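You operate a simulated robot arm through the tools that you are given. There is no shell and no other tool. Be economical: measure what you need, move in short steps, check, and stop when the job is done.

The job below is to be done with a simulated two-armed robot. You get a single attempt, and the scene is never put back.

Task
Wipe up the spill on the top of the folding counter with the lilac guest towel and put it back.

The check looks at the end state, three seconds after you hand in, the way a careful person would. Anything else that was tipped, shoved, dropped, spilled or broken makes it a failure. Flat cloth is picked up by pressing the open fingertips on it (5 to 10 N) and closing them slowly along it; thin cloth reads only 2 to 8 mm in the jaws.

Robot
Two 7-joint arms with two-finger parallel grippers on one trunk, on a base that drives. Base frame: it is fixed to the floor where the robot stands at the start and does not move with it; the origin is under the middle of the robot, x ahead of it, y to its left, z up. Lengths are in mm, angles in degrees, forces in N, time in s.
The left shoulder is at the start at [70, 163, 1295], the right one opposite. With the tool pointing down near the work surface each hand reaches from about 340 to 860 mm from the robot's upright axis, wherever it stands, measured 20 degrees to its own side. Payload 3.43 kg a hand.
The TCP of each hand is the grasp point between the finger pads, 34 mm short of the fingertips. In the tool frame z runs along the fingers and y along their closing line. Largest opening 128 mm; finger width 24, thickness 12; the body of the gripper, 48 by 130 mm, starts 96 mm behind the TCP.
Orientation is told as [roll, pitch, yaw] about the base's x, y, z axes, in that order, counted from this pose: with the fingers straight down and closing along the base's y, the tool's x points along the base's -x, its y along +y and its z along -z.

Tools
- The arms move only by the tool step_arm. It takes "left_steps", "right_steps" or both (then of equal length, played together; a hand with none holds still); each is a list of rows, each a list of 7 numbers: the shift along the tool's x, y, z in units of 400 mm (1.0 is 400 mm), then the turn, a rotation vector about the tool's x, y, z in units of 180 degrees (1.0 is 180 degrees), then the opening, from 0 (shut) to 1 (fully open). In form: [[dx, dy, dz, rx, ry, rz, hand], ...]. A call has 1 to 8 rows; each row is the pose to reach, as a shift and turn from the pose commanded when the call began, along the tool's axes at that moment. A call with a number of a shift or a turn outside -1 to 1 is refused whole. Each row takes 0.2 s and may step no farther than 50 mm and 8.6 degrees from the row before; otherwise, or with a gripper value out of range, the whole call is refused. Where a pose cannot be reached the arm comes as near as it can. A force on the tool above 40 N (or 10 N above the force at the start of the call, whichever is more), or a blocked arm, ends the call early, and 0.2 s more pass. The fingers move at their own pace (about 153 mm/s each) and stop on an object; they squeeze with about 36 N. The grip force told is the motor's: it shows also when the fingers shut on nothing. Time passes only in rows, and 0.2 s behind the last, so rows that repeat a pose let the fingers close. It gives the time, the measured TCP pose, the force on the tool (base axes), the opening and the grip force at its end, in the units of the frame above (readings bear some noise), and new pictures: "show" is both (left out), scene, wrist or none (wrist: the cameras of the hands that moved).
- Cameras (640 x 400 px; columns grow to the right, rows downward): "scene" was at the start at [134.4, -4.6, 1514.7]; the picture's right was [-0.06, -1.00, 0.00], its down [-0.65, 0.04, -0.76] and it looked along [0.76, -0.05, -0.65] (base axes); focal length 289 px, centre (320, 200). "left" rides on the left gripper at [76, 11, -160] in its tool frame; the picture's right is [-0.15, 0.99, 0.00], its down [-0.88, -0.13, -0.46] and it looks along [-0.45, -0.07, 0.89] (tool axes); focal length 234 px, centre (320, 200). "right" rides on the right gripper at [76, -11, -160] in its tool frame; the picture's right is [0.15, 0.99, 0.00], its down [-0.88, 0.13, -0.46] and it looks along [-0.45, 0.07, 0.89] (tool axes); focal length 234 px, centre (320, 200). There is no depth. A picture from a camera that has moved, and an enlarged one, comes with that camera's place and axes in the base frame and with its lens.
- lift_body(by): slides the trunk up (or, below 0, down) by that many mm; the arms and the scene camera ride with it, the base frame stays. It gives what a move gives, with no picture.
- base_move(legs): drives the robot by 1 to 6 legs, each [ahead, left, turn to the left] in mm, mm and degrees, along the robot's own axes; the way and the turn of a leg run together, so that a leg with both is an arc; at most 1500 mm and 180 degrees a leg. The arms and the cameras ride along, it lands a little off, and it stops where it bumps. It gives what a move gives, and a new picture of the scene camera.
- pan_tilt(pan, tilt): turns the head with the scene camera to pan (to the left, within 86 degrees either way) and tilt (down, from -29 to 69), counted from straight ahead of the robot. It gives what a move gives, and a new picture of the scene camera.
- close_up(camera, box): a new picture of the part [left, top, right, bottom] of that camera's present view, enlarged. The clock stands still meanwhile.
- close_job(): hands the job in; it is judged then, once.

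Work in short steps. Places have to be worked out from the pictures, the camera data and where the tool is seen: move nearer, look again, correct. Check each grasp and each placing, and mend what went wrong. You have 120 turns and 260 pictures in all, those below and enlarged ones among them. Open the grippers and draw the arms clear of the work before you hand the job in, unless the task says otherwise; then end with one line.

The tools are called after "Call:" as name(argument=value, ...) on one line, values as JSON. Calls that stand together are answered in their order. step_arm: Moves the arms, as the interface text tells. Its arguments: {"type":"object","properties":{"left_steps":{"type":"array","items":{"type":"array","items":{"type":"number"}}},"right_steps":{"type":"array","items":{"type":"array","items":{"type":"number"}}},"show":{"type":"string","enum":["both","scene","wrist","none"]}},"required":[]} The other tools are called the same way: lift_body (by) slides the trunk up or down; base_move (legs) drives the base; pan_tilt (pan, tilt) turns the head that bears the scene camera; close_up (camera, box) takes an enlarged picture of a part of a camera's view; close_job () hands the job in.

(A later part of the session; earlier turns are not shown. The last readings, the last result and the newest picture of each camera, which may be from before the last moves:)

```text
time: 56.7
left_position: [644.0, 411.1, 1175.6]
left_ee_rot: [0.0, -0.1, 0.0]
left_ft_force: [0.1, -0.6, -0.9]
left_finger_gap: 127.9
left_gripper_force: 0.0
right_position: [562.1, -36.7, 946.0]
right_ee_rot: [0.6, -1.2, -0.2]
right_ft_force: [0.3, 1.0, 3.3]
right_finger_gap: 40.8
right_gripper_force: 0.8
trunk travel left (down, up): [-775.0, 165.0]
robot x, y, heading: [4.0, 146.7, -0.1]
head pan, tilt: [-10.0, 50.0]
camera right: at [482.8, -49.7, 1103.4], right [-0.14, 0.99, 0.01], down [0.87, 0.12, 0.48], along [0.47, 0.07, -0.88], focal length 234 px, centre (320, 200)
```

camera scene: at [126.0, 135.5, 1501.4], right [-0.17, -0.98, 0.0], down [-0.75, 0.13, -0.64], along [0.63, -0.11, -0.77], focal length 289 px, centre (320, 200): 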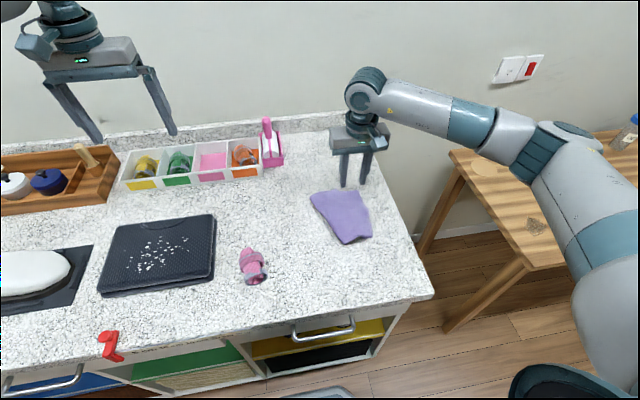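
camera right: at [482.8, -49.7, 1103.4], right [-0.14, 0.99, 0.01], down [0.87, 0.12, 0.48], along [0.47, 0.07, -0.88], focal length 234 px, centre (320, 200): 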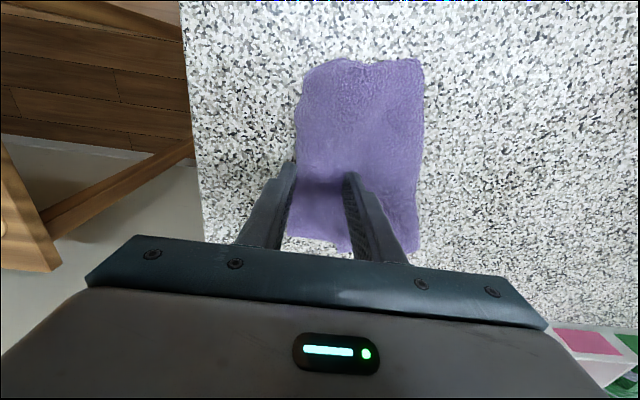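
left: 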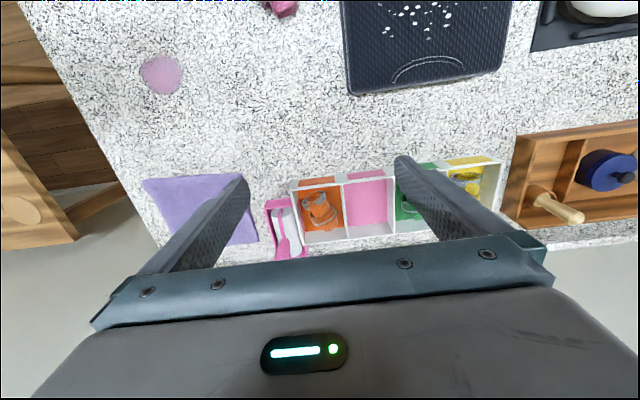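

Contact 3 N with the right finger just at the edge. I'll press slightly more and close.

Call:
step_arm(right_steps=[[0, 0, 0.008, 0, 0, 0, 0.32], [0, 0, 0.01, 0, 0, 0, 0.26], [0, 0, 0.01, 0, 0, 0, 0.2], [0, 0, 0.01, 0, 0, 0, 0.14], [0, 0, 0.01, 0, 0, 0, 0.07], [0, 0, 0.01, 0, 0, 0, 0.0], [0, 0, 0.01, 0, 0, 0, 0.0], [0, 0, -0.05, 0, 0, 0, 0.0]], show="wrist")

```text
time: 58.5
left_position: [645.7, 409.6, 1173.8]
left_ee_rot: [0.0, 0.1, 0.0]
left_ft_force: [0.6, -0.1, -0.1]
left_finger_gap: 128.3
left_gripper_force: 0.0
right_position: [563.8, -39.0, 961.8]
right_ee_rot: [0.4, -1.1, -0.1]
right_ft_force: [0.5, 0.4, -0.4]
right_finger_gap: 10.0
right_gripper_force: 35.6
trunk travel left (down, up): [-775.0, 165.0]
robot x, y, heading: [1.5, 150.1, 0.0]
head pan, tilt: [-10.0, 50.0]
camera right: at [483.3, -50.6, 1120.8], right [-0.14, 0.99, 0.0], down [0.87, 0.12, 0.47], along [0.47, 0.07, -0.88], focal length 234 px, centre (320, 200)
```

right: 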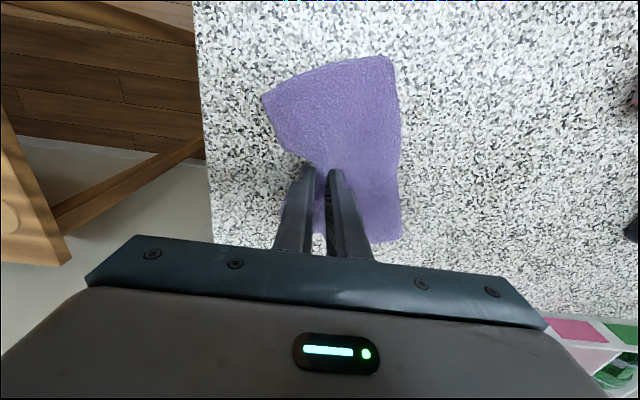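

Held well. Now the page turn: an arc up and over to the left, laying it down at y≈170.

Call:
step_arm(right_steps=[[0, 0.05, -0.1, 0, 0, 0, 0], [-0.01, 0.13, -0.18, 0, 0, 0, 0], [-0.02, 0.22, -0.25, 0, 0, 0, 0], [-0.03, 0.32, -0.26, 0, 0, 0, 0], [-0.04, 0.41, -0.21, 0, 0, 0, 0], [-0.05, 0.48, -0.13, 0, 0, 0, 0], [-0.05, 0.52, -0.05, 0, 0, 0, 0], [-0.05, 0.54, 0.0, 0, 0, 0, 0]])

Call:
close_up(camera="scene", box=[240, 150, 400, 270])

```text
time: 60.3
left_position: [645.7, 411.8, 1174.2]
left_ee_rot: [0.0, 0.0, 0.0]
left_ft_force: [0.1, 0.2, 0.6]
left_finger_gap: 127.9
left_gripper_force: 0.1
right_position: [584.4, 177.6, 963.7]
right_ee_rot: [0.4, -1.3, -0.1]
right_ft_force: [1.0, -0.9, -0.1]
right_finger_gap: 10.0
right_gripper_force: 35.2
trunk travel left (down, up): [-775.0, 165.0]
robot x, y, heading: [-1.6, 145.8, -0.0]
head pan, tilt: [-10.0, 50.0]
camera scene: at [126.3, 136.4, 1501.4], right [-0.17, -0.98, 0.0], down [-0.75, 0.13, -0.64], along [0.63, -0.11, -0.77], focal length 289 px, centre (320, 200)
camera right: at [503.5, 166.0, 1122.1], right [-0.14, 0.99, 0.0], down [0.87, 0.12, 0.48], along [0.47, 0.07, -0.88], focal length 234 px, centre (320, 200)
```

scene: 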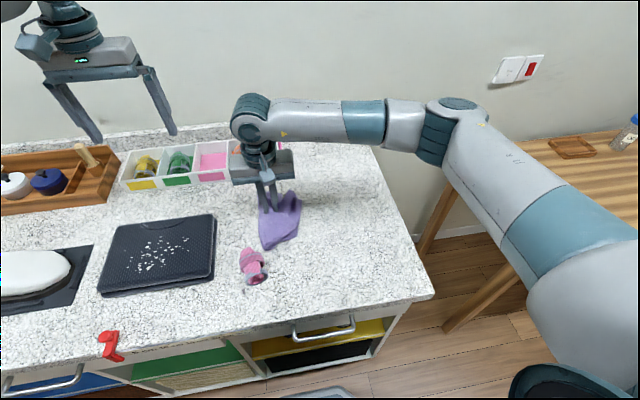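
right: 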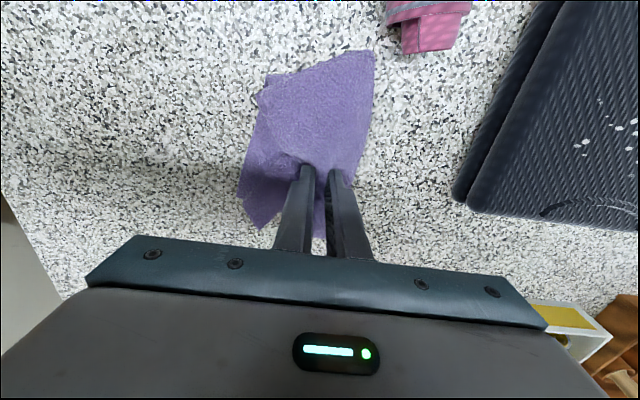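

```text
3.33 times, centred on (320, 210) of scene
camera zoom: at [126.3, 136.4, 1501.4], right [-0.17, -0.98, 0.0], down [-0.75, 0.13, -0.64], along [0.63, -0.11, -0.77], focal length 964 px, centre (320, 167)
```

zoom: 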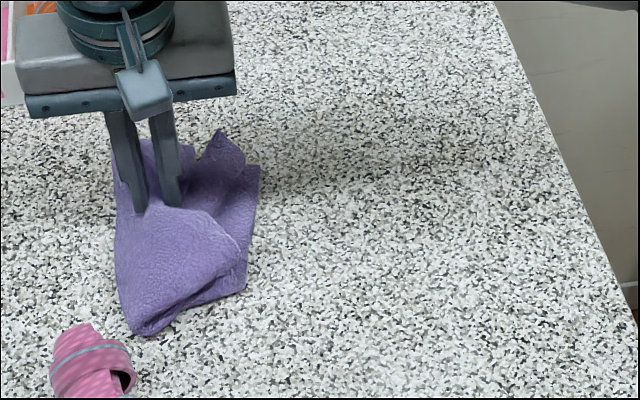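

The page turn moved the whole towel left; I now hold its other side edge. I'll lift it to hang free (so the fold drops open), carry it right, and lay it from right to left into its place.

Call:
step_arm(right_steps=[[0, -0.02, -0.11, 0, 0, 0, 0], [0, -0.05, -0.22, 0, 0, 0, 0], [0, -0.08, -0.33, 0, 0, 0, 0], [-0.02, -0.12, -0.43, 0, 0, 0, 0], [-0.1, -0.19, -0.48, 0, 0, 0, 0], [-0.18, -0.27, -0.48, 0, 0, 0, 0], [-0.26, -0.36, -0.48, 0, 0, 0, 0], [-0.34, -0.45, -0.48, 0, 0, 0, 0]])

Call:
close_up(camera="scene", box=[240, 50, 400, 200])

```text
time: 62.1
left_position: [645.3, 411.2, 1172.9]
left_ee_rot: [0.1, 0.1, 0.1]
left_ft_force: [1.1, -0.6, 0.4]
left_finger_gap: 128.0
left_gripper_force: 0.0
right_position: [714.6, -6.4, 1159.5]
right_ee_rot: [0.5, -1.2, -0.1]
right_ft_force: [0.5, -1.3, -0.3]
right_finger_gap: 9.8
right_gripper_force: 36.5
trunk travel left (down, up): [-775.0, 165.0]
robot x, y, heading: [-0.7, 150.4, 0.1]
head pan, tilt: [-10.0, 50.0]
camera scene: at [127.0, 135.0, 1501.2], right [-0.17, -0.98, 0.0], down [-0.76, 0.13, -0.64], along [0.63, -0.11, -0.77], focal length 289 px, centre (320, 200)
camera right: at [635.3, -18.8, 1318.2], right [-0.14, 0.99, 0.01], down [0.87, 0.12, 0.47], along [0.47, 0.07, -0.88], focal length 234 px, centre (320, 200)
```

scene: 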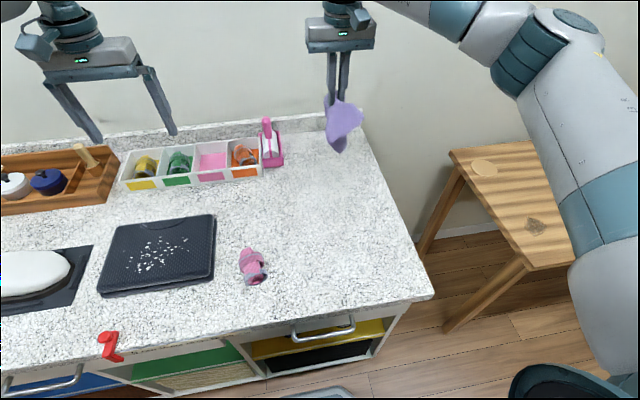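
right: 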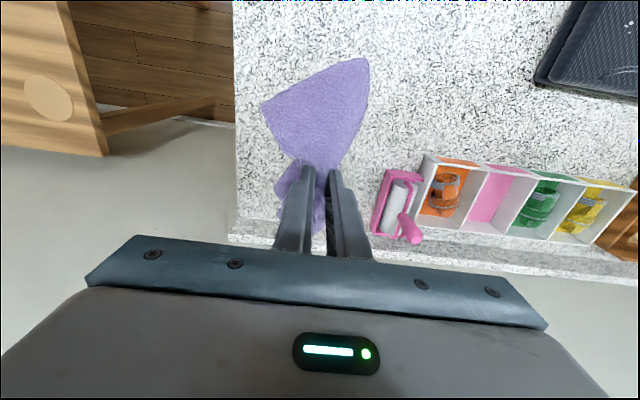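

```text
2.67 times, centred on (320, 125) of scene
camera zoom: at [127.0, 135.0, 1501.2], right [-0.17, -0.98, 0.0], down [-0.76, 0.13, -0.64], along [0.63, -0.11, -0.77], focal length 772 px, centre (320, 400)
```

zoom: 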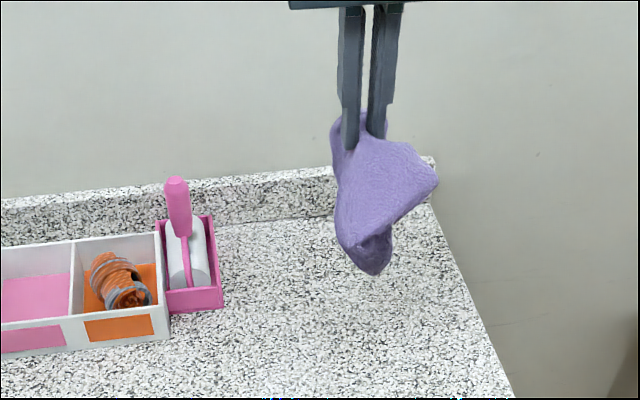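

The towel's free part faces the robot. I'll turn the wrist ~90° so that it faces right, while moving over the right part of the footprint.

Call:
step_arm(right_steps=[[-0.02, -0.01, 0, 0, 0, -0.045, 0], [-0.04, -0.02, 0, 0, 0, -0.09, 0], [-0.06, -0.04, 0, 0, 0, -0.135, 0], [-0.08, -0.06, 0, 0, 0, -0.18, 0], [-0.1, -0.08, 0, 0, 0, -0.225, 0], [-0.12, -0.1, 0, 0, 0, -0.27, 0], [-0.15, -0.12, 0, 0, 0, -0.315, 0], [-0.17, -0.14, 0, 0, 0, -0.36, 0]])

```text
time: 63.9
left_position: [642.1, 407.3, 1177.0]
left_ee_rot: [0.2, -0.1, 0.0]
left_ft_force: [0.6, -0.7, 0.4]
left_finger_gap: 128.2
left_gripper_force: 0.0
right_position: [689.7, -61.0, 1165.8]
right_ee_rot: [2.2, -1.2, 39.2]
right_ft_force: [-1.3, -1.4, 0.1]
right_finger_gap: 9.3
right_gripper_force: 35.8
right hand out of reach, approached as far as the arm can: row 5, 6, 7, 8
trunk travel left (down, up): [-775.0, 165.0]
robot x, y, heading: [-1.3, 151.4, 0.1]
head pan, tilt: [-10.0, 50.0]
camera scene: at [124.0, 130.8, 1501.5], right [-0.17, -0.99, 0.0], down [-0.75, 0.13, -0.64], along [0.63, -0.11, -0.77], focal length 289 px, centre (320, 200)
camera right: at [638.5, -125.3, 1322.9], right [-0.74, 0.67, 0.04], down [0.6, 0.64, 0.48], along [0.3, 0.38, -0.88], focal length 234 px, centre (320, 200)
```

scene: 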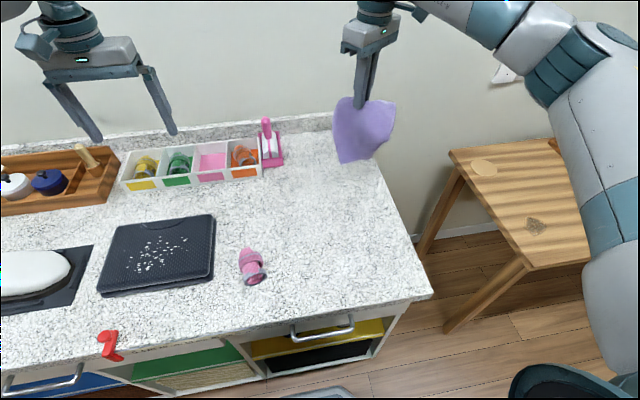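
right: 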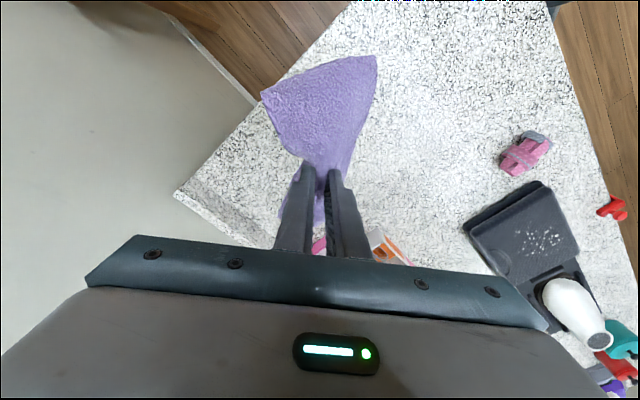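

The wrist cannot turn further that way. I'll turn it the other way instead, so the free part faces left and I can lay from left to right.

Call:
step_arm(right_steps=[[-0.004, 0.03, 0, 0, 0, 0.045, 0], [-0.008, 0.06, 0, 0, 0, 0.09, 0], [-0.012, 0.09, 0, 0, 0, 0.135, 0], [-0.016, 0.12, 0, 0, 0, 0.18, 0], [-0.02, 0.15, 0, 0, 0, 0.225, 0], [-0.024, 0.18, 0, 0, 0, 0.27, 0], [-0.027, 0.21, 0, 0, 0, 0.315, 0], [-0.029, 0.243, 0, 0, 0, 0.36, 0]], show="none")

Call:
step_arm(right_steps=[[0, 0, 0, 0, 0, 0.045, 0], [0, 0, 0, 0, 0, 0.09, 0], [0, 0, 0, 0, 0, 0.135, 0], [0, 0, 0, 0, 0, 0.18, 0], [0, 0, 0, 0, 0, 0.225, 0], [0, 0, 0, 0, 0, 0.27, 0], [0, 0, 0, 0, 0, 0.315, 0], [0, 0, 0, 0, 0, 0.36, 0]], show="scene")

```text
time: 65.7
left_position: [644.6, 411.2, 1174.1]
left_ee_rot: [0.0, 0.0, -0.1]
left_ft_force: [0.3, 0.9, -0.5]
left_finger_gap: 128.1
left_gripper_force: 0.1
right_position: [638.6, 24.9, 1170.1]
right_ee_rot: [1.7, 1.5, -25.7]
right_ft_force: [-0.1, -0.3, -1.1]
right_finger_gap: 8.9
right_gripper_force: 35.8
trunk travel left (down, up): [-775.0, 165.0]
robot x, y, heading: [1.6, 148.8, -0.2]
head pan, tilt: [-10.0, 50.0]
```

```text
time: 67.5
left_position: [645.3, 410.9, 1174.0]
left_ee_rot: [0.1, 0.0, -0.1]
left_ft_force: [0.0, 0.2, 0.4]
left_finger_gap: 127.8
left_gripper_force: 0.0
right_position: [639.6, 26.0, 1168.6]
right_ee_rot: [-0.7, 2.2, -90.5]
right_ft_force: [0.4, -0.5, -0.4]
right_finger_gap: 8.2
right_gripper_force: 35.4
trunk travel left (down, up): [-775.0, 165.0]
robot x, y, heading: [-1.9, 151.6, -0.2]
head pan, tilt: [-10.0, 50.0]
camera scene: at [126.1, 136.2, 1501.3], right [-0.17, -0.98, 0.0], down [-0.75, 0.13, -0.64], along [0.63, -0.11, -0.77], focal length 289 px, centre (320, 200)
```

scene: 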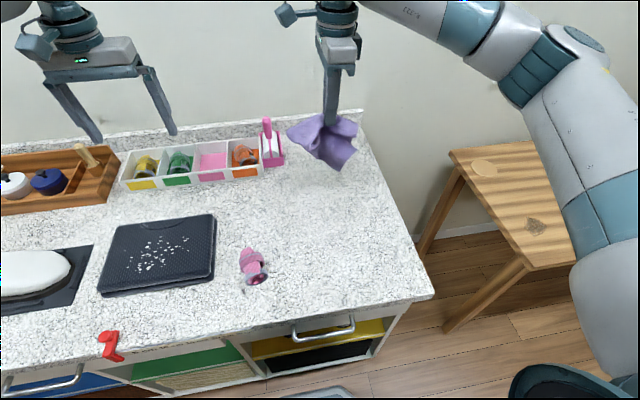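

Now the wrist is at −90° yaw. I'll carry it over the footprint and begin lowering at y≈45.

Call:
step_arm(right_steps=[[0.01, 0.1, 0.03, 0, 0, 0, 0], [0.03, 0.2, 0.06, 0, 0, 0, 0], [0.0475, 0.3, 0.1, 0, 0, 0, 0], [0.0475, 0.375, 0.15, 0, 0, 0, 0], [0.0475, 0.375, 0.23, 0, 0, 0, 0]])

Call:
close_up(camera="scene", box=[240, 60, 400, 200])

```text
time: 68.7
left_position: [645.7, 410.4, 1173.7]
left_ee_rot: [0.0, 0.2, 0.0]
left_ft_force: [0.3, 0.2, 0.2]
left_finger_gap: 128.2
left_gripper_force: 0.0
right_position: [790.3, 48.0, 1074.7]
right_ee_rot: [-0.6, 2.2, -90.4]
right_ft_force: [-0.2, 0.3, -1.6]
right_finger_gap: 8.5
right_gripper_force: 36.0
trunk travel left (down, up): [-775.0, 165.0]
robot x, y, heading: [3.2, 147.0, 0.1]
head pan, tilt: [-10.0, 50.0]
camera scene: at [126.7, 135.1, 1501.3], right [-0.17, -0.98, 0.0], down [-0.75, 0.13, -0.64], along [0.63, -0.11, -0.77], focal length 289 px, centre (320, 200)
camera right: at [779.4, 116.6, 1237.5], right [0.99, 0.14, 0.0], down [0.13, -0.9, 0.42], along [0.05, -0.42, -0.91], focal length 234 px, centre (320, 200)
```

scene: 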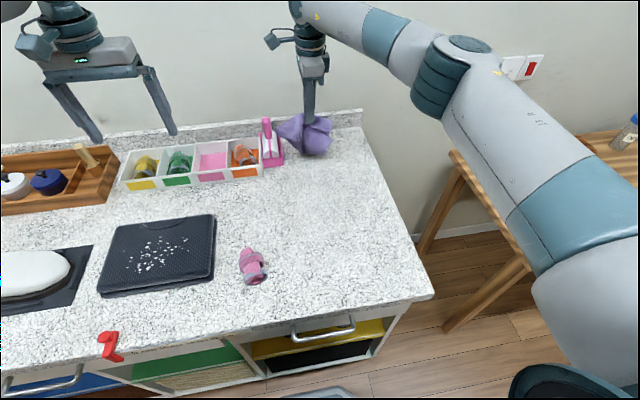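
right: 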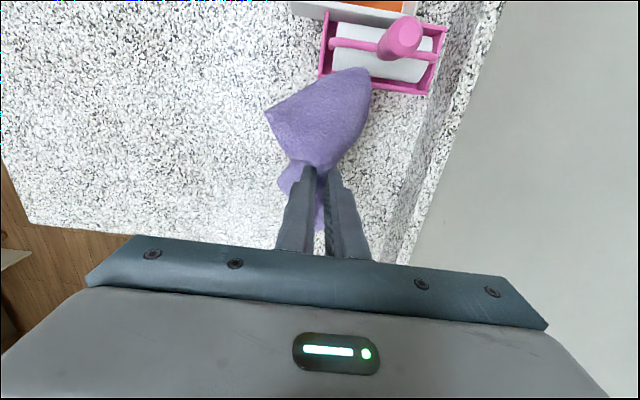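

```text
2.86 times, centred on (320, 130) of scene
camera zoom: at [126.7, 135.1, 1501.3], right [-0.17, -0.98, 0.0], down [-0.75, 0.13, -0.64], along [0.63, -0.11, -0.77], focal length 827 px, centre (320, 400)
```

zoom: 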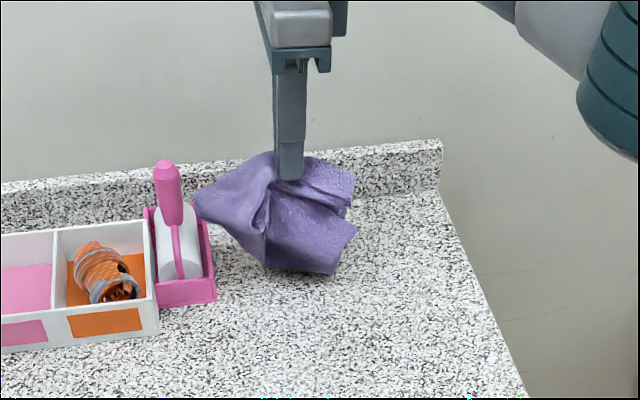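

The cloth is close to the roller tray, so I'll move right while lowering.

Call:
step_arm(right_steps=[[-0.08, 0, 0.02, 0, 0, 0, 0], [-0.13, 0, 0.1, 0, 0, 0, 0], [-0.17, 0, 0.18, 0, 0, 0, 0], [-0.21, 0, 0.24, 0, 0, 0, 0], [-0.25, 0, 0.28, 0, 0, 0, 0], [-0.29, 0, 0.3, 0, 0, 0, 0], [-0.31, 0, 0.305, 0, 0, 0, 0]])

Call:
close_up(camera="scene", box=[240, 80, 400, 220])

```text
time: 70.3
left_position: [642.9, 410.7, 1174.4]
left_ee_rot: [0.0, -0.1, 0.0]
left_ft_force: [0.0, 0.4, -0.5]
left_finger_gap: 128.0
left_gripper_force: 0.1
right_position: [785.2, -71.8, 952.6]
right_ee_rot: [-0.4, 2.3, -90.3]
right_ft_force: [-0.1, 2.5, 11.6]
right_finger_gap: 8.4
right_gripper_force: 35.9
trunk travel left (down, up): [-775.0, 165.0]
robot x, y, heading: [-2.7, 150.9, 0.0]
head pan, tilt: [-10.0, 50.0]
camera scene: at [124.4, 136.9, 1501.7], right [-0.17, -0.98, 0.0], down [-0.75, 0.13, -0.64], along [0.63, -0.11, -0.77], focal length 289 px, centre (320, 200)
camera right: at [775.5, -2.3, 1114.6], right [0.99, 0.14, 0.0], down [0.13, -0.9, 0.42], along [0.06, -0.42, -0.91], focal length 234 px, centre (320, 200)
```

scene: 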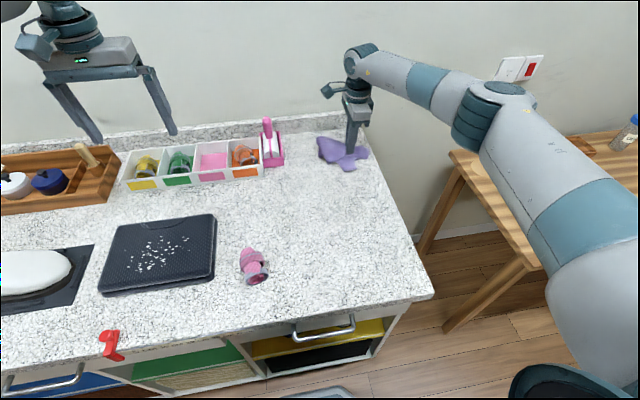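
right: 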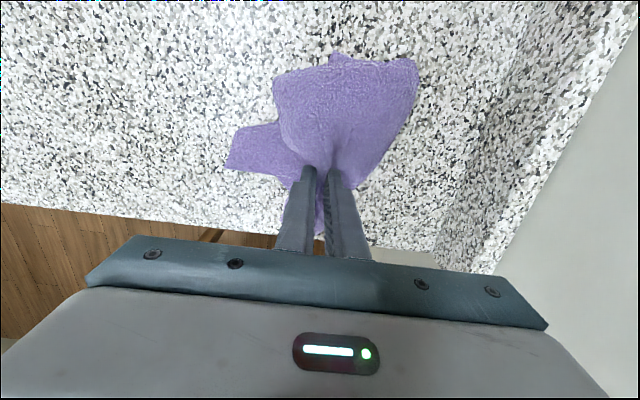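

```text
2.86 times, centred on (320, 150) of scene
camera zoom: at [124.4, 136.9, 1501.7], right [-0.17, -0.98, 0.0], down [-0.75, 0.13, -0.64], along [0.63, -0.11, -0.77], focal length 827 px, centre (320, 343)
```

zoom: 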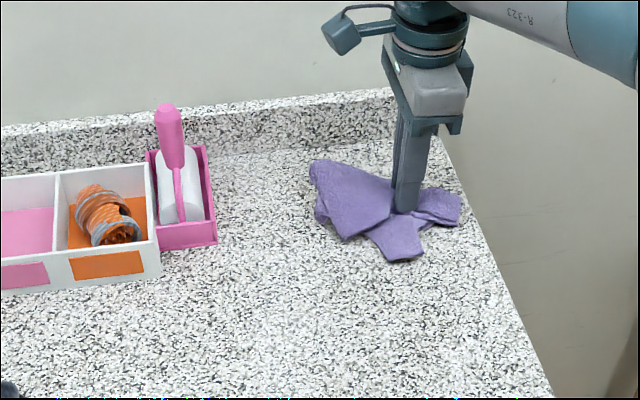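

It's gathered around the pinch, but several corners are now visible. I'll release gently and look, then draw the corners outwards.

Call:
step_arm(right_steps=[[0, 0, -0.01, 0, 0, 0, 0.1], [0, 0, -0.01, 0, 0, 0, 0.18], [0, 0, -0.02, 0, 0, 0, 0.25], [0, 0, -0.12, 0, 0, 0, 0.25], [0, 0, -0.24, 0, 0, 0, 0.25], [0, -0.12, -0.26, 0, 0, 0, 0.25], [0, -0.24, -0.28, 0, 0, 0, 0.25], [0, -0.36, -0.3, 0, 0, 0, 0.25]])

Call:
close_up(camera="scene", box=[270, 100, 390, 200])

```text
time: 72.1
left_position: [642.7, 410.8, 1173.8]
left_ee_rot: [0.0, 0.0, 0.0]
left_ft_force: [-0.8, -0.3, -0.3]
left_finger_gap: 128.1
left_gripper_force: 0.2
right_position: [641.8, -78.9, 1072.9]
right_ee_rot: [-0.5, 2.2, -90.5]
right_ft_force: [0.0, -0.1, -0.3]
right_finger_gap: 32.3
right_gripper_force: 0.1
trunk travel left (down, up): [-775.0, 165.0]
robot x, y, heading: [-1.2, 149.7, -0.2]
head pan, tilt: [-10.0, 50.0]
camera scene: at [124.5, 135.9, 1501.5], right [-0.17, -0.98, 0.0], down [-0.75, 0.13, -0.64], along [0.63, -0.11, -0.77], focal length 289 px, centre (320, 200)
camera right: at [631.4, -8.7, 1235.5], right [0.99, 0.14, 0.0], down [0.13, -0.9, 0.42], along [0.06, -0.42, -0.91], focal length 234 px, centre (320, 200)
```

scene: 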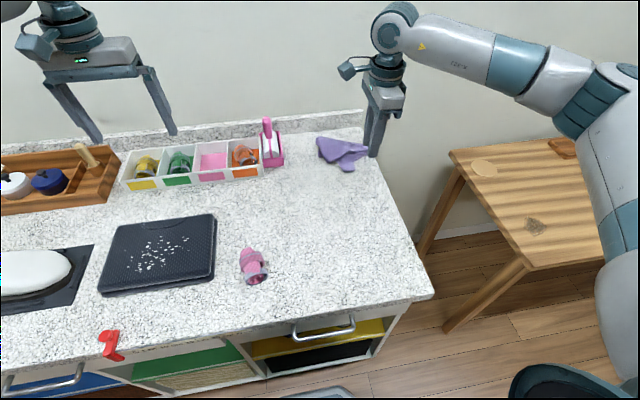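
right: 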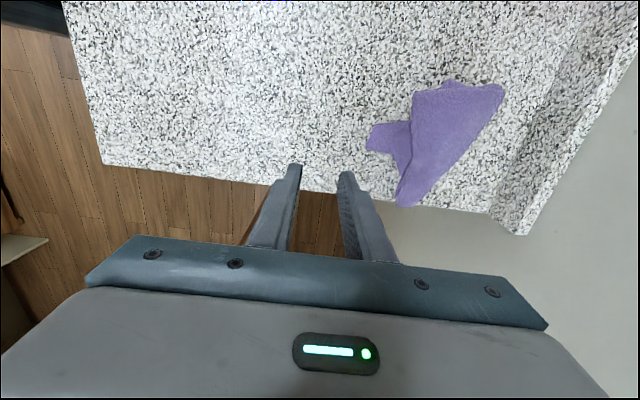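

```text
4.00 times, centred on (330, 150) of scene
camera zoom: at [124.5, 135.9, 1501.5], right [-0.17, -0.98, 0.0], down [-0.75, 0.13, -0.64], along [0.63, -0.11, -0.77], focal length 1157 px, centre (280, 400)
```

zoom: 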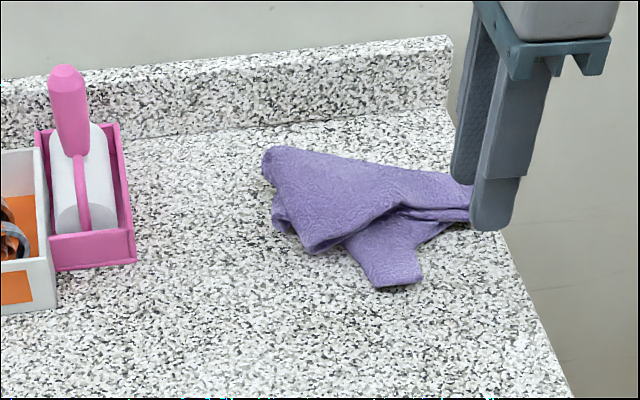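

The wrist camera now views it nicely from the side; I'll enlarge that.

Call:
close_up(camera="right", box=[340, 60, 540, 230])

```text
2.35 times, centred on (440, 145) of right
camera zoom: at [631.4, -8.7, 1235.5], right [0.99, 0.14, 0.0], down [0.13, -0.9, 0.42], along [0.06, -0.42, -0.91], focal length 551 px, centre (38, 329)
```

zoom: 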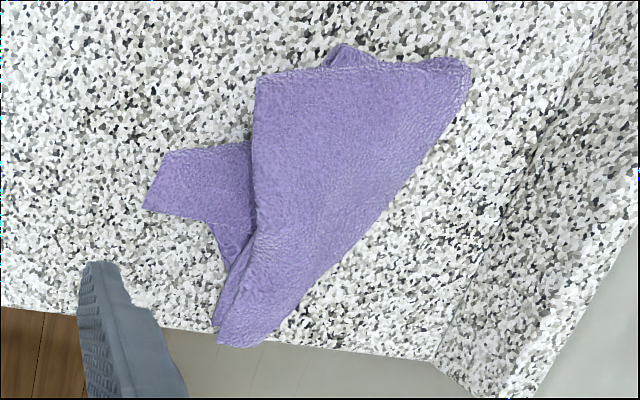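

Now the fold is clear: a single-layer top flap corner at ≈[749, 4], the fold line from [862, 26] to [785, −154], and a bottom-layer corner at ≈[708, −71]. First I'll drag the towel nearer by that bottom corner to make room for unfolding.

Call:
step_arm(right_steps=[[0.0, 0.1, 0.0, 0, 0, 0, 0.25], [0.03, 0.21, 0.04, 0, 0, 0, 0.25], [0.03, 0.21, 0.14, 0, 0, 0, 0.25], [0.03, 0.21, 0.24, 0, 0, 0, 0.25], [0.03, 0.21, 0.3, 0, 0, 0, 0.25], [0.03, 0.21, 0.315, 0, 0, 0, 0.25]], show="wrist")

```text
time: 73.5
left_position: [644.5, 412.0, 1174.7]
left_ee_rot: [0.1, 0.0, 0.0]
left_ft_force: [0.3, 0.3, -0.4]
left_finger_gap: 127.6
left_gripper_force: 0.2
right_position: [727.2, -60.6, 944.2]
right_ee_rot: [-0.5, 2.3, -90.4]
right_ft_force: [-0.2, 0.5, 1.0]
right_finger_gap: 31.8
right_gripper_force: 1.0
trunk travel left (down, up): [-775.0, 165.0]
robot x, y, heading: [0.3, 149.3, -0.1]
head pan, tilt: [-10.0, 50.0]
camera right: at [716.5, 9.0, 1107.0], right [0.99, 0.14, 0.0], down [0.13, -0.9, 0.42], along [0.06, -0.42, -0.91], focal length 234 px, centre (320, 200)
```

right: 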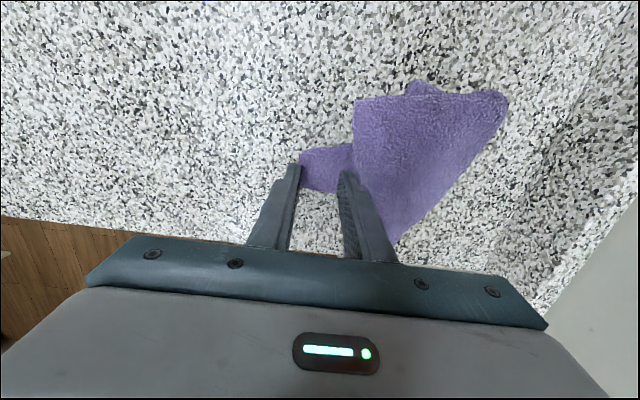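

Fingers straddle the lobe. I'll press slightly and close.

Call:
step_arm(right_steps=[[0.005, 0.012, 0.006, 0, 0, 0, 0.25], [0.005, 0.012, 0.014, 0, 0, 0, 0.22], [0.005, 0.012, 0.016, 0, 0, 0, 0.17], [0.005, 0.012, 0.016, 0, 0, 0, 0.12], [0.005, 0.012, 0.016, 0, 0, 0, 0.06], [0.005, 0.012, 0.016, 0, 0, 0, 0.0], [0.005, 0.012, 0.016, 0, 0, 0, 0.0], [0.005, 0.012, -0.01, 0, 0, 0, 0.0]], show="wrist")

```text
time: 75.3
left_position: [644.6, 411.8, 1173.7]
left_ee_rot: [0.0, 0.1, 0.0]
left_ft_force: [0.6, -0.5, -1.6]
left_finger_gap: 128.1
left_gripper_force: 0.1
right_position: [729.6, -58.5, 947.3]
right_ee_rot: [-0.7, 2.2, -90.5]
right_ft_force: [-0.3, 0.4, -0.4]
right_finger_gap: 4.3
right_gripper_force: 36.1
trunk travel left (down, up): [-775.0, 165.0]
robot x, y, heading: [1.1, 150.1, 0.1]
head pan, tilt: [-10.0, 50.0]
camera right: at [720.6, 10.7, 1109.1], right [0.99, 0.14, -0.01], down [0.13, -0.9, 0.42], along [0.05, -0.42, -0.91], focal length 234 px, centre (320, 200)
```

right: 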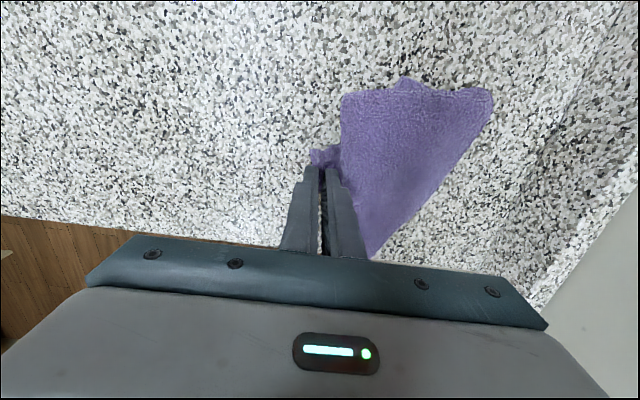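

Single layer gripped (4.3 mm). Dragging it towards the robot, slightly left.

Call:
step_arm(right_steps=[[0.015, -0.05, 0, 0, 0, 0, 0], [0.03, -0.11, 0, 0, 0, 0, 0], [0.05, -0.18, 0, 0, 0, 0, 0], [0.07, -0.25, 0, 0, 0, 0, 0], [0.09, -0.32, 0, 0, 0, 0, 0], [0.11, -0.39, 0, 0, 0, 0, 0], [0.13, -0.46, 0, 0, 0, 0, 0], [0.15, -0.53, 0, 0, 0, 0, 0]])

```text
time: 77.1
left_position: [644.0, 411.5, 1174.9]
left_ee_rot: [0.0, 0.0, 0.0]
left_ft_force: [-0.4, -1.6, 0.3]
left_finger_gap: 128.2
left_gripper_force: 0.0
right_position: [518.1, 1.8, 954.7]
right_ee_rot: [-0.6, 2.3, -90.6]
right_ft_force: [-0.4, -0.1, 0.1]
right_finger_gap: 4.4
right_gripper_force: 36.2
trunk travel left (down, up): [-775.0, 165.0]
robot x, y, heading: [-1.8, 148.3, 0.1]
head pan, tilt: [-10.0, 50.0]
camera scene: at [125.5, 136.2, 1501.4], right [-0.17, -0.98, 0.0], down [-0.75, 0.13, -0.64], along [0.63, -0.11, -0.77], focal length 289 px, centre (320, 200)
camera right: at [508.6, 71.6, 1116.4], right [0.99, 0.14, 0.0], down [0.13, -0.9, 0.42], along [0.05, -0.42, -0.91], focal length 234 px, centre (320, 200)
```

scene: 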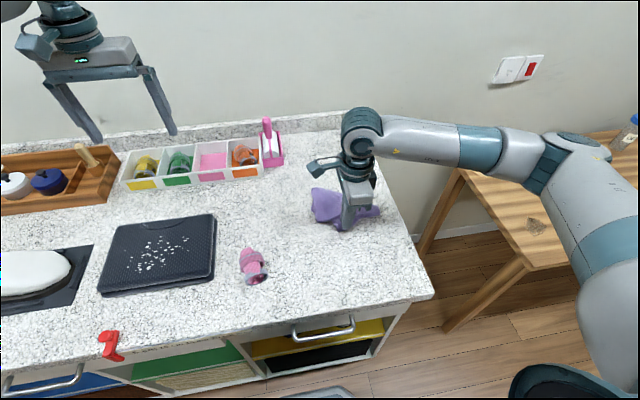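
right: 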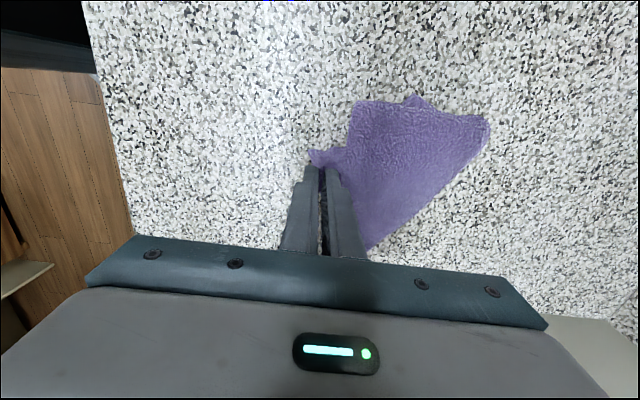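

The shape was kept. I'll release, lift a bit, and look at the top flap's corner (≈[537, 67]).

Call:
step_arm(right_steps=[[0, 0, 0, 0, 0, 0, 0.1], [0, 0, 0, 0, 0, 0, 0.2], [0, 0, -0.1, 0, 0, 0, 0.22], [0.05, -0.03, -0.2, 0, 0, 0, 0.22], [0.1, -0.05, -0.24, 0, 0, 0, 0.22]])

Call:
close_up(camera="right", box=[260, 80, 500, 240])

Call:
close_up(camera="scene", box=[290, 160, 410, 250])

```text
time: 78.3
left_position: [646.0, 411.4, 1173.6]
left_ee_rot: [-0.1, 0.2, 0.0]
left_ft_force: [0.3, -1.0, 0.4]
left_finger_gap: 128.0
left_gripper_force: 0.0
right_position: [500.8, 40.5, 1050.9]
right_ee_rot: [-0.6, 2.1, -90.4]
right_ft_force: [0.1, 0.2, -0.6]
right_finger_gap: 28.3
right_gripper_force: 0.0
trunk travel left (down, up): [-775.0, 165.0]
robot x, y, heading: [1.6, 149.9, 0.1]
head pan, tilt: [-10.0, 50.0]
camera scene: at [126.3, 137.3, 1501.3], right [-0.17, -0.98, 0.0], down [-0.75, 0.13, -0.64], along [0.63, -0.11, -0.77], focal length 289 px, centre (320, 200)
camera right: at [490.9, 110.6, 1213.8], right [0.99, 0.14, 0.0], down [0.13, -0.9, 0.42], along [0.05, -0.42, -0.91], focal length 234 px, centre (320, 200)
```

scene: 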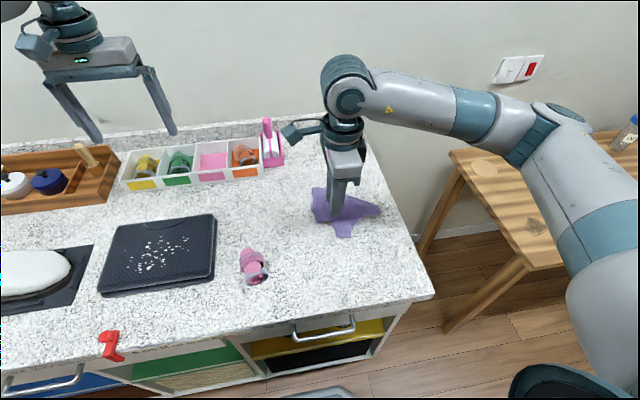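
right: 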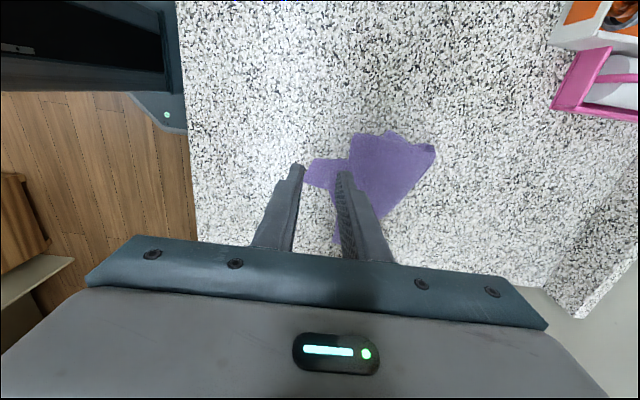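

```text
2.50 times, centred on (380, 160) of right
camera zoom: at [490.9, 110.6, 1213.8], right [0.99, 0.14, 0.0], down [0.13, -0.9, 0.42], along [0.05, -0.42, -0.91], focal length 585 px, centre (170, 300)
```

zoom: 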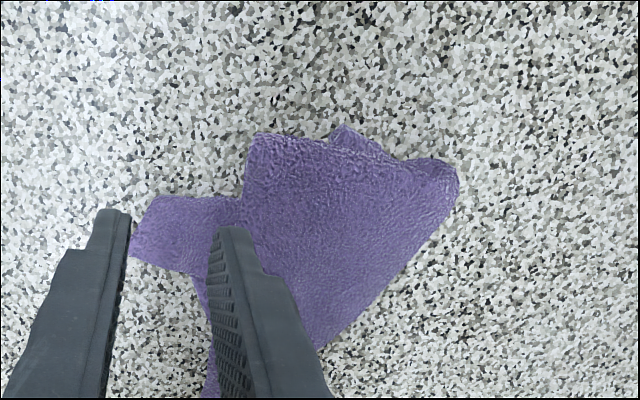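

```text
4.44 times, centred on (350, 205) of scene
camera zoom: at [126.3, 137.3, 1501.3], right [-0.17, -0.98, 0.0], down [-0.75, 0.13, -0.64], along [0.63, -0.11, -0.77], focal length 1286 px, centre (187, 178)
```

zoom: 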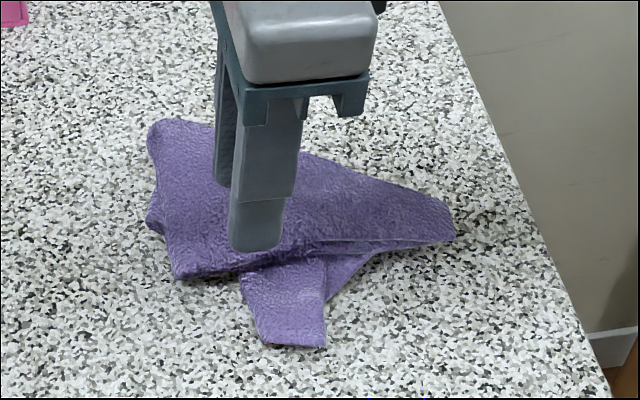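

The flap's corner is at [536, 66]. I'll press lightly just inside it, at ≈[556, 49].

Call:
step_arm(right_steps=[[0.02, 0.08, 0.05, 0, 0, 0, 0.22], [0.022, 0.138, 0.13, 0, 0, 0, 0.22], [0.022, 0.138, 0.2, 0, 0, 0, 0.22], [0.022, 0.138, 0.225, 0, 0, 0, 0.22], [0.022, 0.138, 0.235, 0, 0, 0, 0.22]], show="wrist")

```text
time: 79.5
left_position: [645.2, 410.2, 1173.7]
left_ee_rot: [0.0, 0.0, -0.1]
left_ft_force: [0.1, 0.9, 0.1]
left_finger_gap: 127.8
left_gripper_force: 0.2
right_position: [553.4, 52.0, 955.8]
right_ee_rot: [-0.6, 2.1, -90.3]
right_ft_force: [0.2, 0.0, 1.4]
right_finger_gap: 28.5
right_gripper_force: 0.3
trunk travel left (down, up): [-775.0, 165.0]
robot x, y, heading: [-2.0, 151.1, 0.1]
head pan, tilt: [-10.0, 50.0]
camera right: at [543.8, 121.3, 1118.8], right [0.99, 0.14, 0.0], down [0.13, -0.9, 0.42], along [0.05, -0.42, -0.91], focal length 234 px, centre (320, 200)
```

right: 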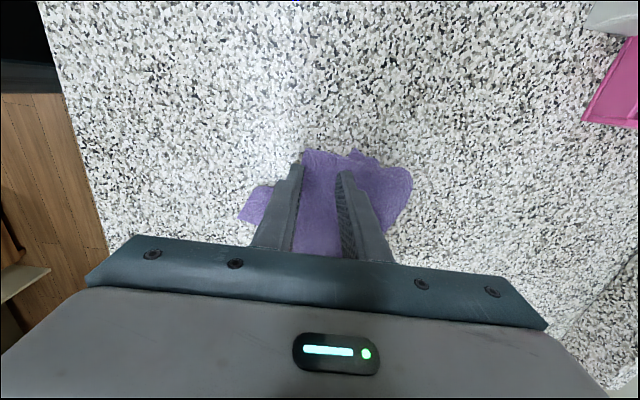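

Light contact (1.4 N). I'll press about 3 mm more and close gently on the top layer.

Call:
step_arm(right_steps=[[0, 0, 0.006, 0, 0, 0, 0.22], [0, 0, 0.008, 0, 0, 0, 0.17], [0, 0, 0.008, 0, 0, 0, 0.12], [0, 0, 0.008, 0, 0, 0, 0.06], [0, 0, 0.006, 0, 0, 0, 0.0], [0, 0, 0.006, 0, 0, 0, 0.0], [0, 0, -0.05, 0, 0, 0, 0.0], [0, -0.0, -0.1, 0, 0, 0, 0.0]])

Call:
close_up(camera="scene", box=[290, 160, 410, 250])

```text
time: 81.3
left_position: [644.5, 410.7, 1172.7]
left_ee_rot: [0.0, 0.0, 0.0]
left_ft_force: [-0.4, 0.4, -0.4]
left_finger_gap: 128.0
left_gripper_force: 0.0
right_position: [554.2, 49.2, 997.6]
right_ee_rot: [-0.6, 2.2, -90.5]
right_ft_force: [0.0, -0.2, -0.1]
right_finger_gap: 3.0
right_gripper_force: 36.1
trunk travel left (down, up): [-775.0, 165.0]
robot x, y, heading: [-1.8, 152.3, -0.4]
head pan, tilt: [-10.0, 50.0]
camera scene: at [125.8, 136.4, 1501.3], right [-0.17, -0.98, 0.0], down [-0.75, 0.13, -0.64], along [0.63, -0.11, -0.77], focal length 289 px, centre (320, 200)
camera right: at [544.6, 119.7, 1159.5], right [0.99, 0.14, 0.0], down [0.13, -0.9, 0.42], along [0.05, -0.42, -0.91], focal length 234 px, centre (320, 200)
```

scene: 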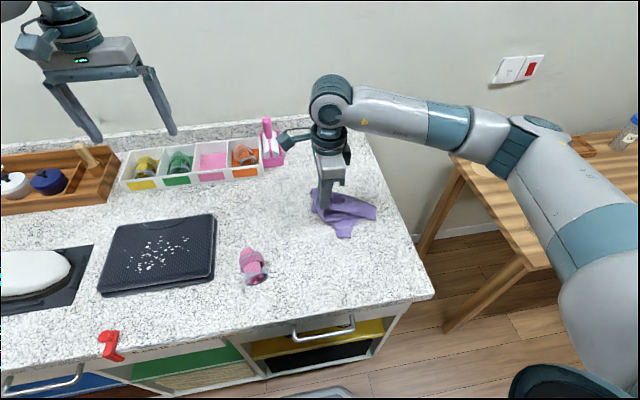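
right: 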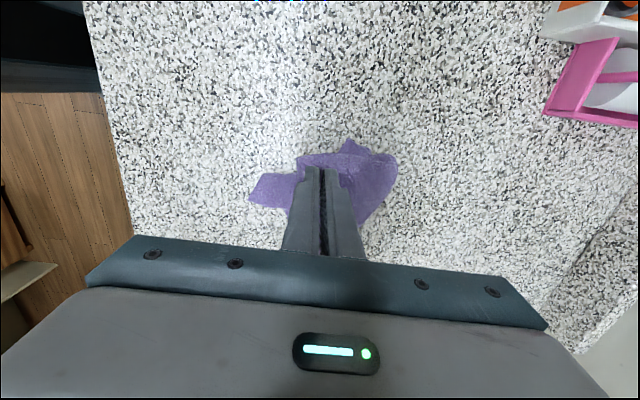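

```text
4.44 times, centred on (350, 205) of scene
camera zoom: at [125.8, 136.4, 1501.3], right [-0.17, -0.98, 0.0], down [-0.75, 0.13, -0.64], along [0.63, -0.11, -0.77], focal length 1286 px, centre (187, 178)
```

zoom: 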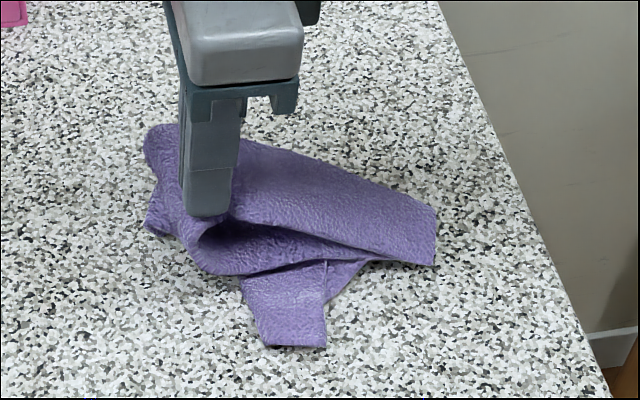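

Only the top layer is lifted (3 mm). I'll turn it over to the far-right, to about [700, −32].

Call:
step_arm(right_steps=[[-0.02, 0.05, -0.08, 0, 0, 0, 0], [-0.06, 0.12, -0.12, 0, 0, 0, 0], [-0.1, 0.2, -0.12, 0, 0, 0, 0], [-0.14, 0.27, -0.08, 0, 0, 0, 0], [-0.18, 0.33, 0, 0, 0, 0, 0], [-0.2, 0.365, 0.06, 0, 0, 0, 0], [-0.21, 0.39, 0.1, 0, 0, 0, 0]])

Call:
close_up(camera="scene", box=[280, 130, 420, 250])

```text
time: 82.9
left_position: [644.7, 411.5, 1173.4]
left_ee_rot: [0.1, 0.0, 0.0]
left_ft_force: [0.1, -0.3, 0.9]
left_finger_gap: 128.2
left_gripper_force: 0.0
right_position: [711.1, -31.6, 951.8]
right_ee_rot: [-0.6, 2.2, -90.4]
right_ft_force: [-0.7, -0.3, 1.6]
right_finger_gap: 3.1
right_gripper_force: 36.0
trunk travel left (down, up): [-775.0, 165.0]
robot x, y, heading: [0.9, 149.8, 0.1]
head pan, tilt: [-10.0, 50.0]
camera scene: at [126.3, 136.4, 1501.4], right [-0.17, -0.98, 0.0], down [-0.75, 0.13, -0.64], along [0.63, -0.11, -0.77], focal length 289 px, centre (320, 200)
camera right: at [701.9, 37.1, 1114.6], right [0.99, 0.14, 0.0], down [0.13, -0.9, 0.42], along [0.05, -0.42, -0.91], focal length 234 px, centre (320, 200)
```

scene: 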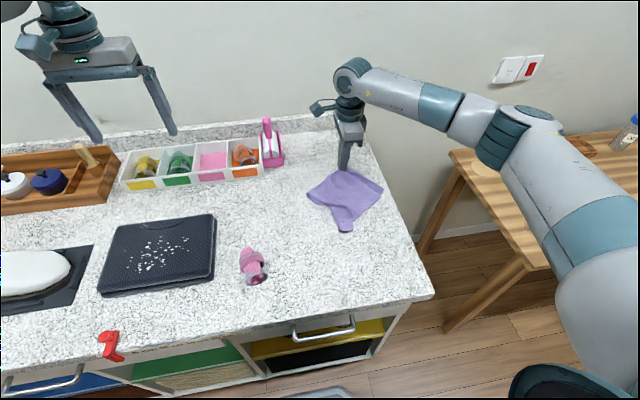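
right: 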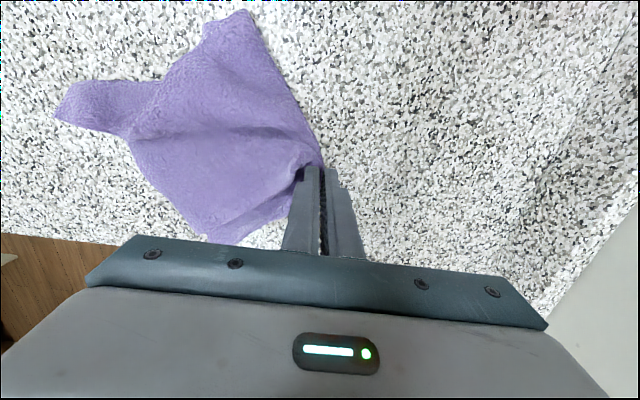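

```text
3.33 times, centred on (350, 190) of scene
camera zoom: at [126.3, 136.4, 1501.4], right [-0.17, -0.98, 0.0], down [-0.75, 0.13, -0.64], along [0.63, -0.11, -0.77], focal length 964 px, centre (220, 233)
```

zoom: 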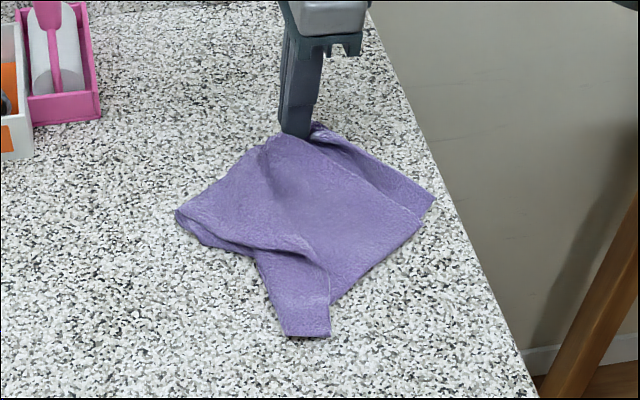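

Excellent: the towel opened into a diamond, held by its far corner. Now I'll drag it on the surface towards far-left (≈[855, 78]) so that it straightens with its edges square, tilting the hand forward for reach.

Call:
step_arm(right_steps=[[0.034, 0.045, 0, -0.015, 0, 0, 0], [0.068, 0.09, 0, -0.03, 0, 0, 0], [0.102, 0.135, 0, -0.045, 0, 0, 0], [0.137, 0.18, 0, -0.06, 0, 0, 0], [0.172, 0.225, 0, -0.075, 0, 0, 0], [0.206, 0.27, 0, -0.09, 0, 0, 0], [0.24, 0.315, 0, -0.105, 0, 0, 0], [0.275, 0.36, 0, -0.12, 0, 0, 0]])

Call:
close_up(camera="scene", box=[260, 80, 400, 220])

```text
time: 84.7
left_position: [645.5, 412.1, 1174.6]
left_ee_rot: [0.0, 0.1, 0.1]
left_ft_force: [0.0, -0.6, 0.4]
left_finger_gap: 127.9
left_gripper_force: 0.1
right_position: [855.2, 75.3, 954.5]
right_ee_rot: [21.0, 2.2, -90.4]
right_ft_force: [-0.6, -0.6, 0.0]
right_finger_gap: 2.8
right_gripper_force: 35.9
trunk travel left (down, up): [-775.0, 165.0]
robot x, y, heading: [-0.8, 151.0, 0.0]
head pan, tilt: [-10.0, 50.0]
camera scene: at [126.4, 137.4, 1501.3], right [-0.17, -0.98, 0.0], down [-0.75, 0.13, -0.64], along [0.63, -0.11, -0.77], focal length 289 px, centre (320, 200)
camera right: at [787.9, 145.8, 1102.1], right [0.92, 0.13, 0.36], down [-0.05, -0.9, 0.44], along [0.38, -0.42, -0.82], focal length 234 px, centre (320, 200)
```

scene: 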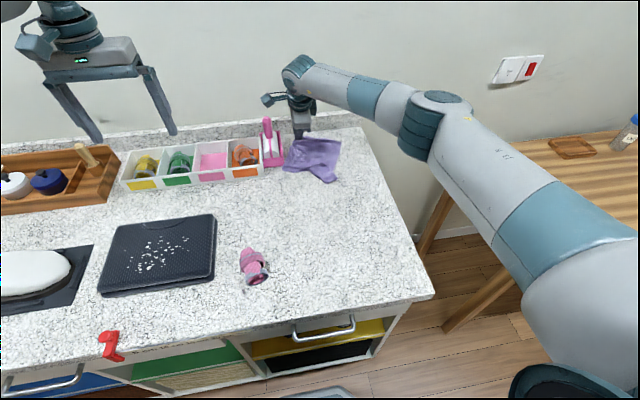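
right: 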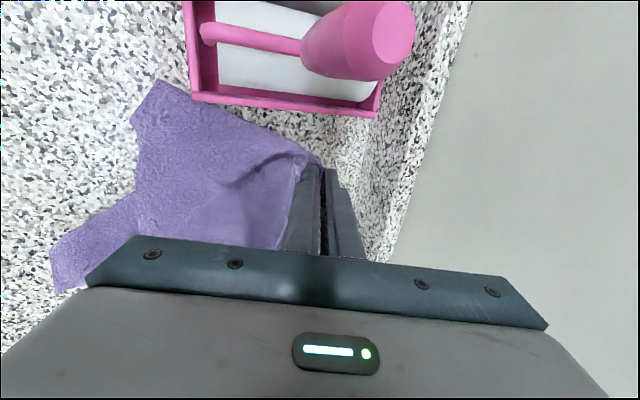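

```text
2.86 times, centred on (330, 150) of scene
camera zoom: at [126.4, 137.4, 1501.3], right [-0.17, -0.98, 0.0], down [-0.75, 0.13, -0.64], along [0.63, -0.11, -0.77], focal length 827 px, centre (291, 343)
```

zoom: 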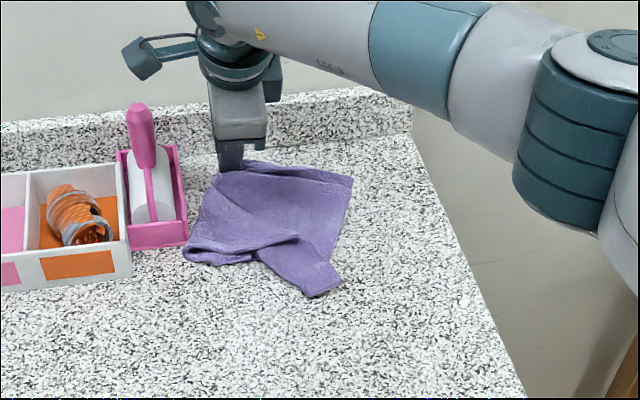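

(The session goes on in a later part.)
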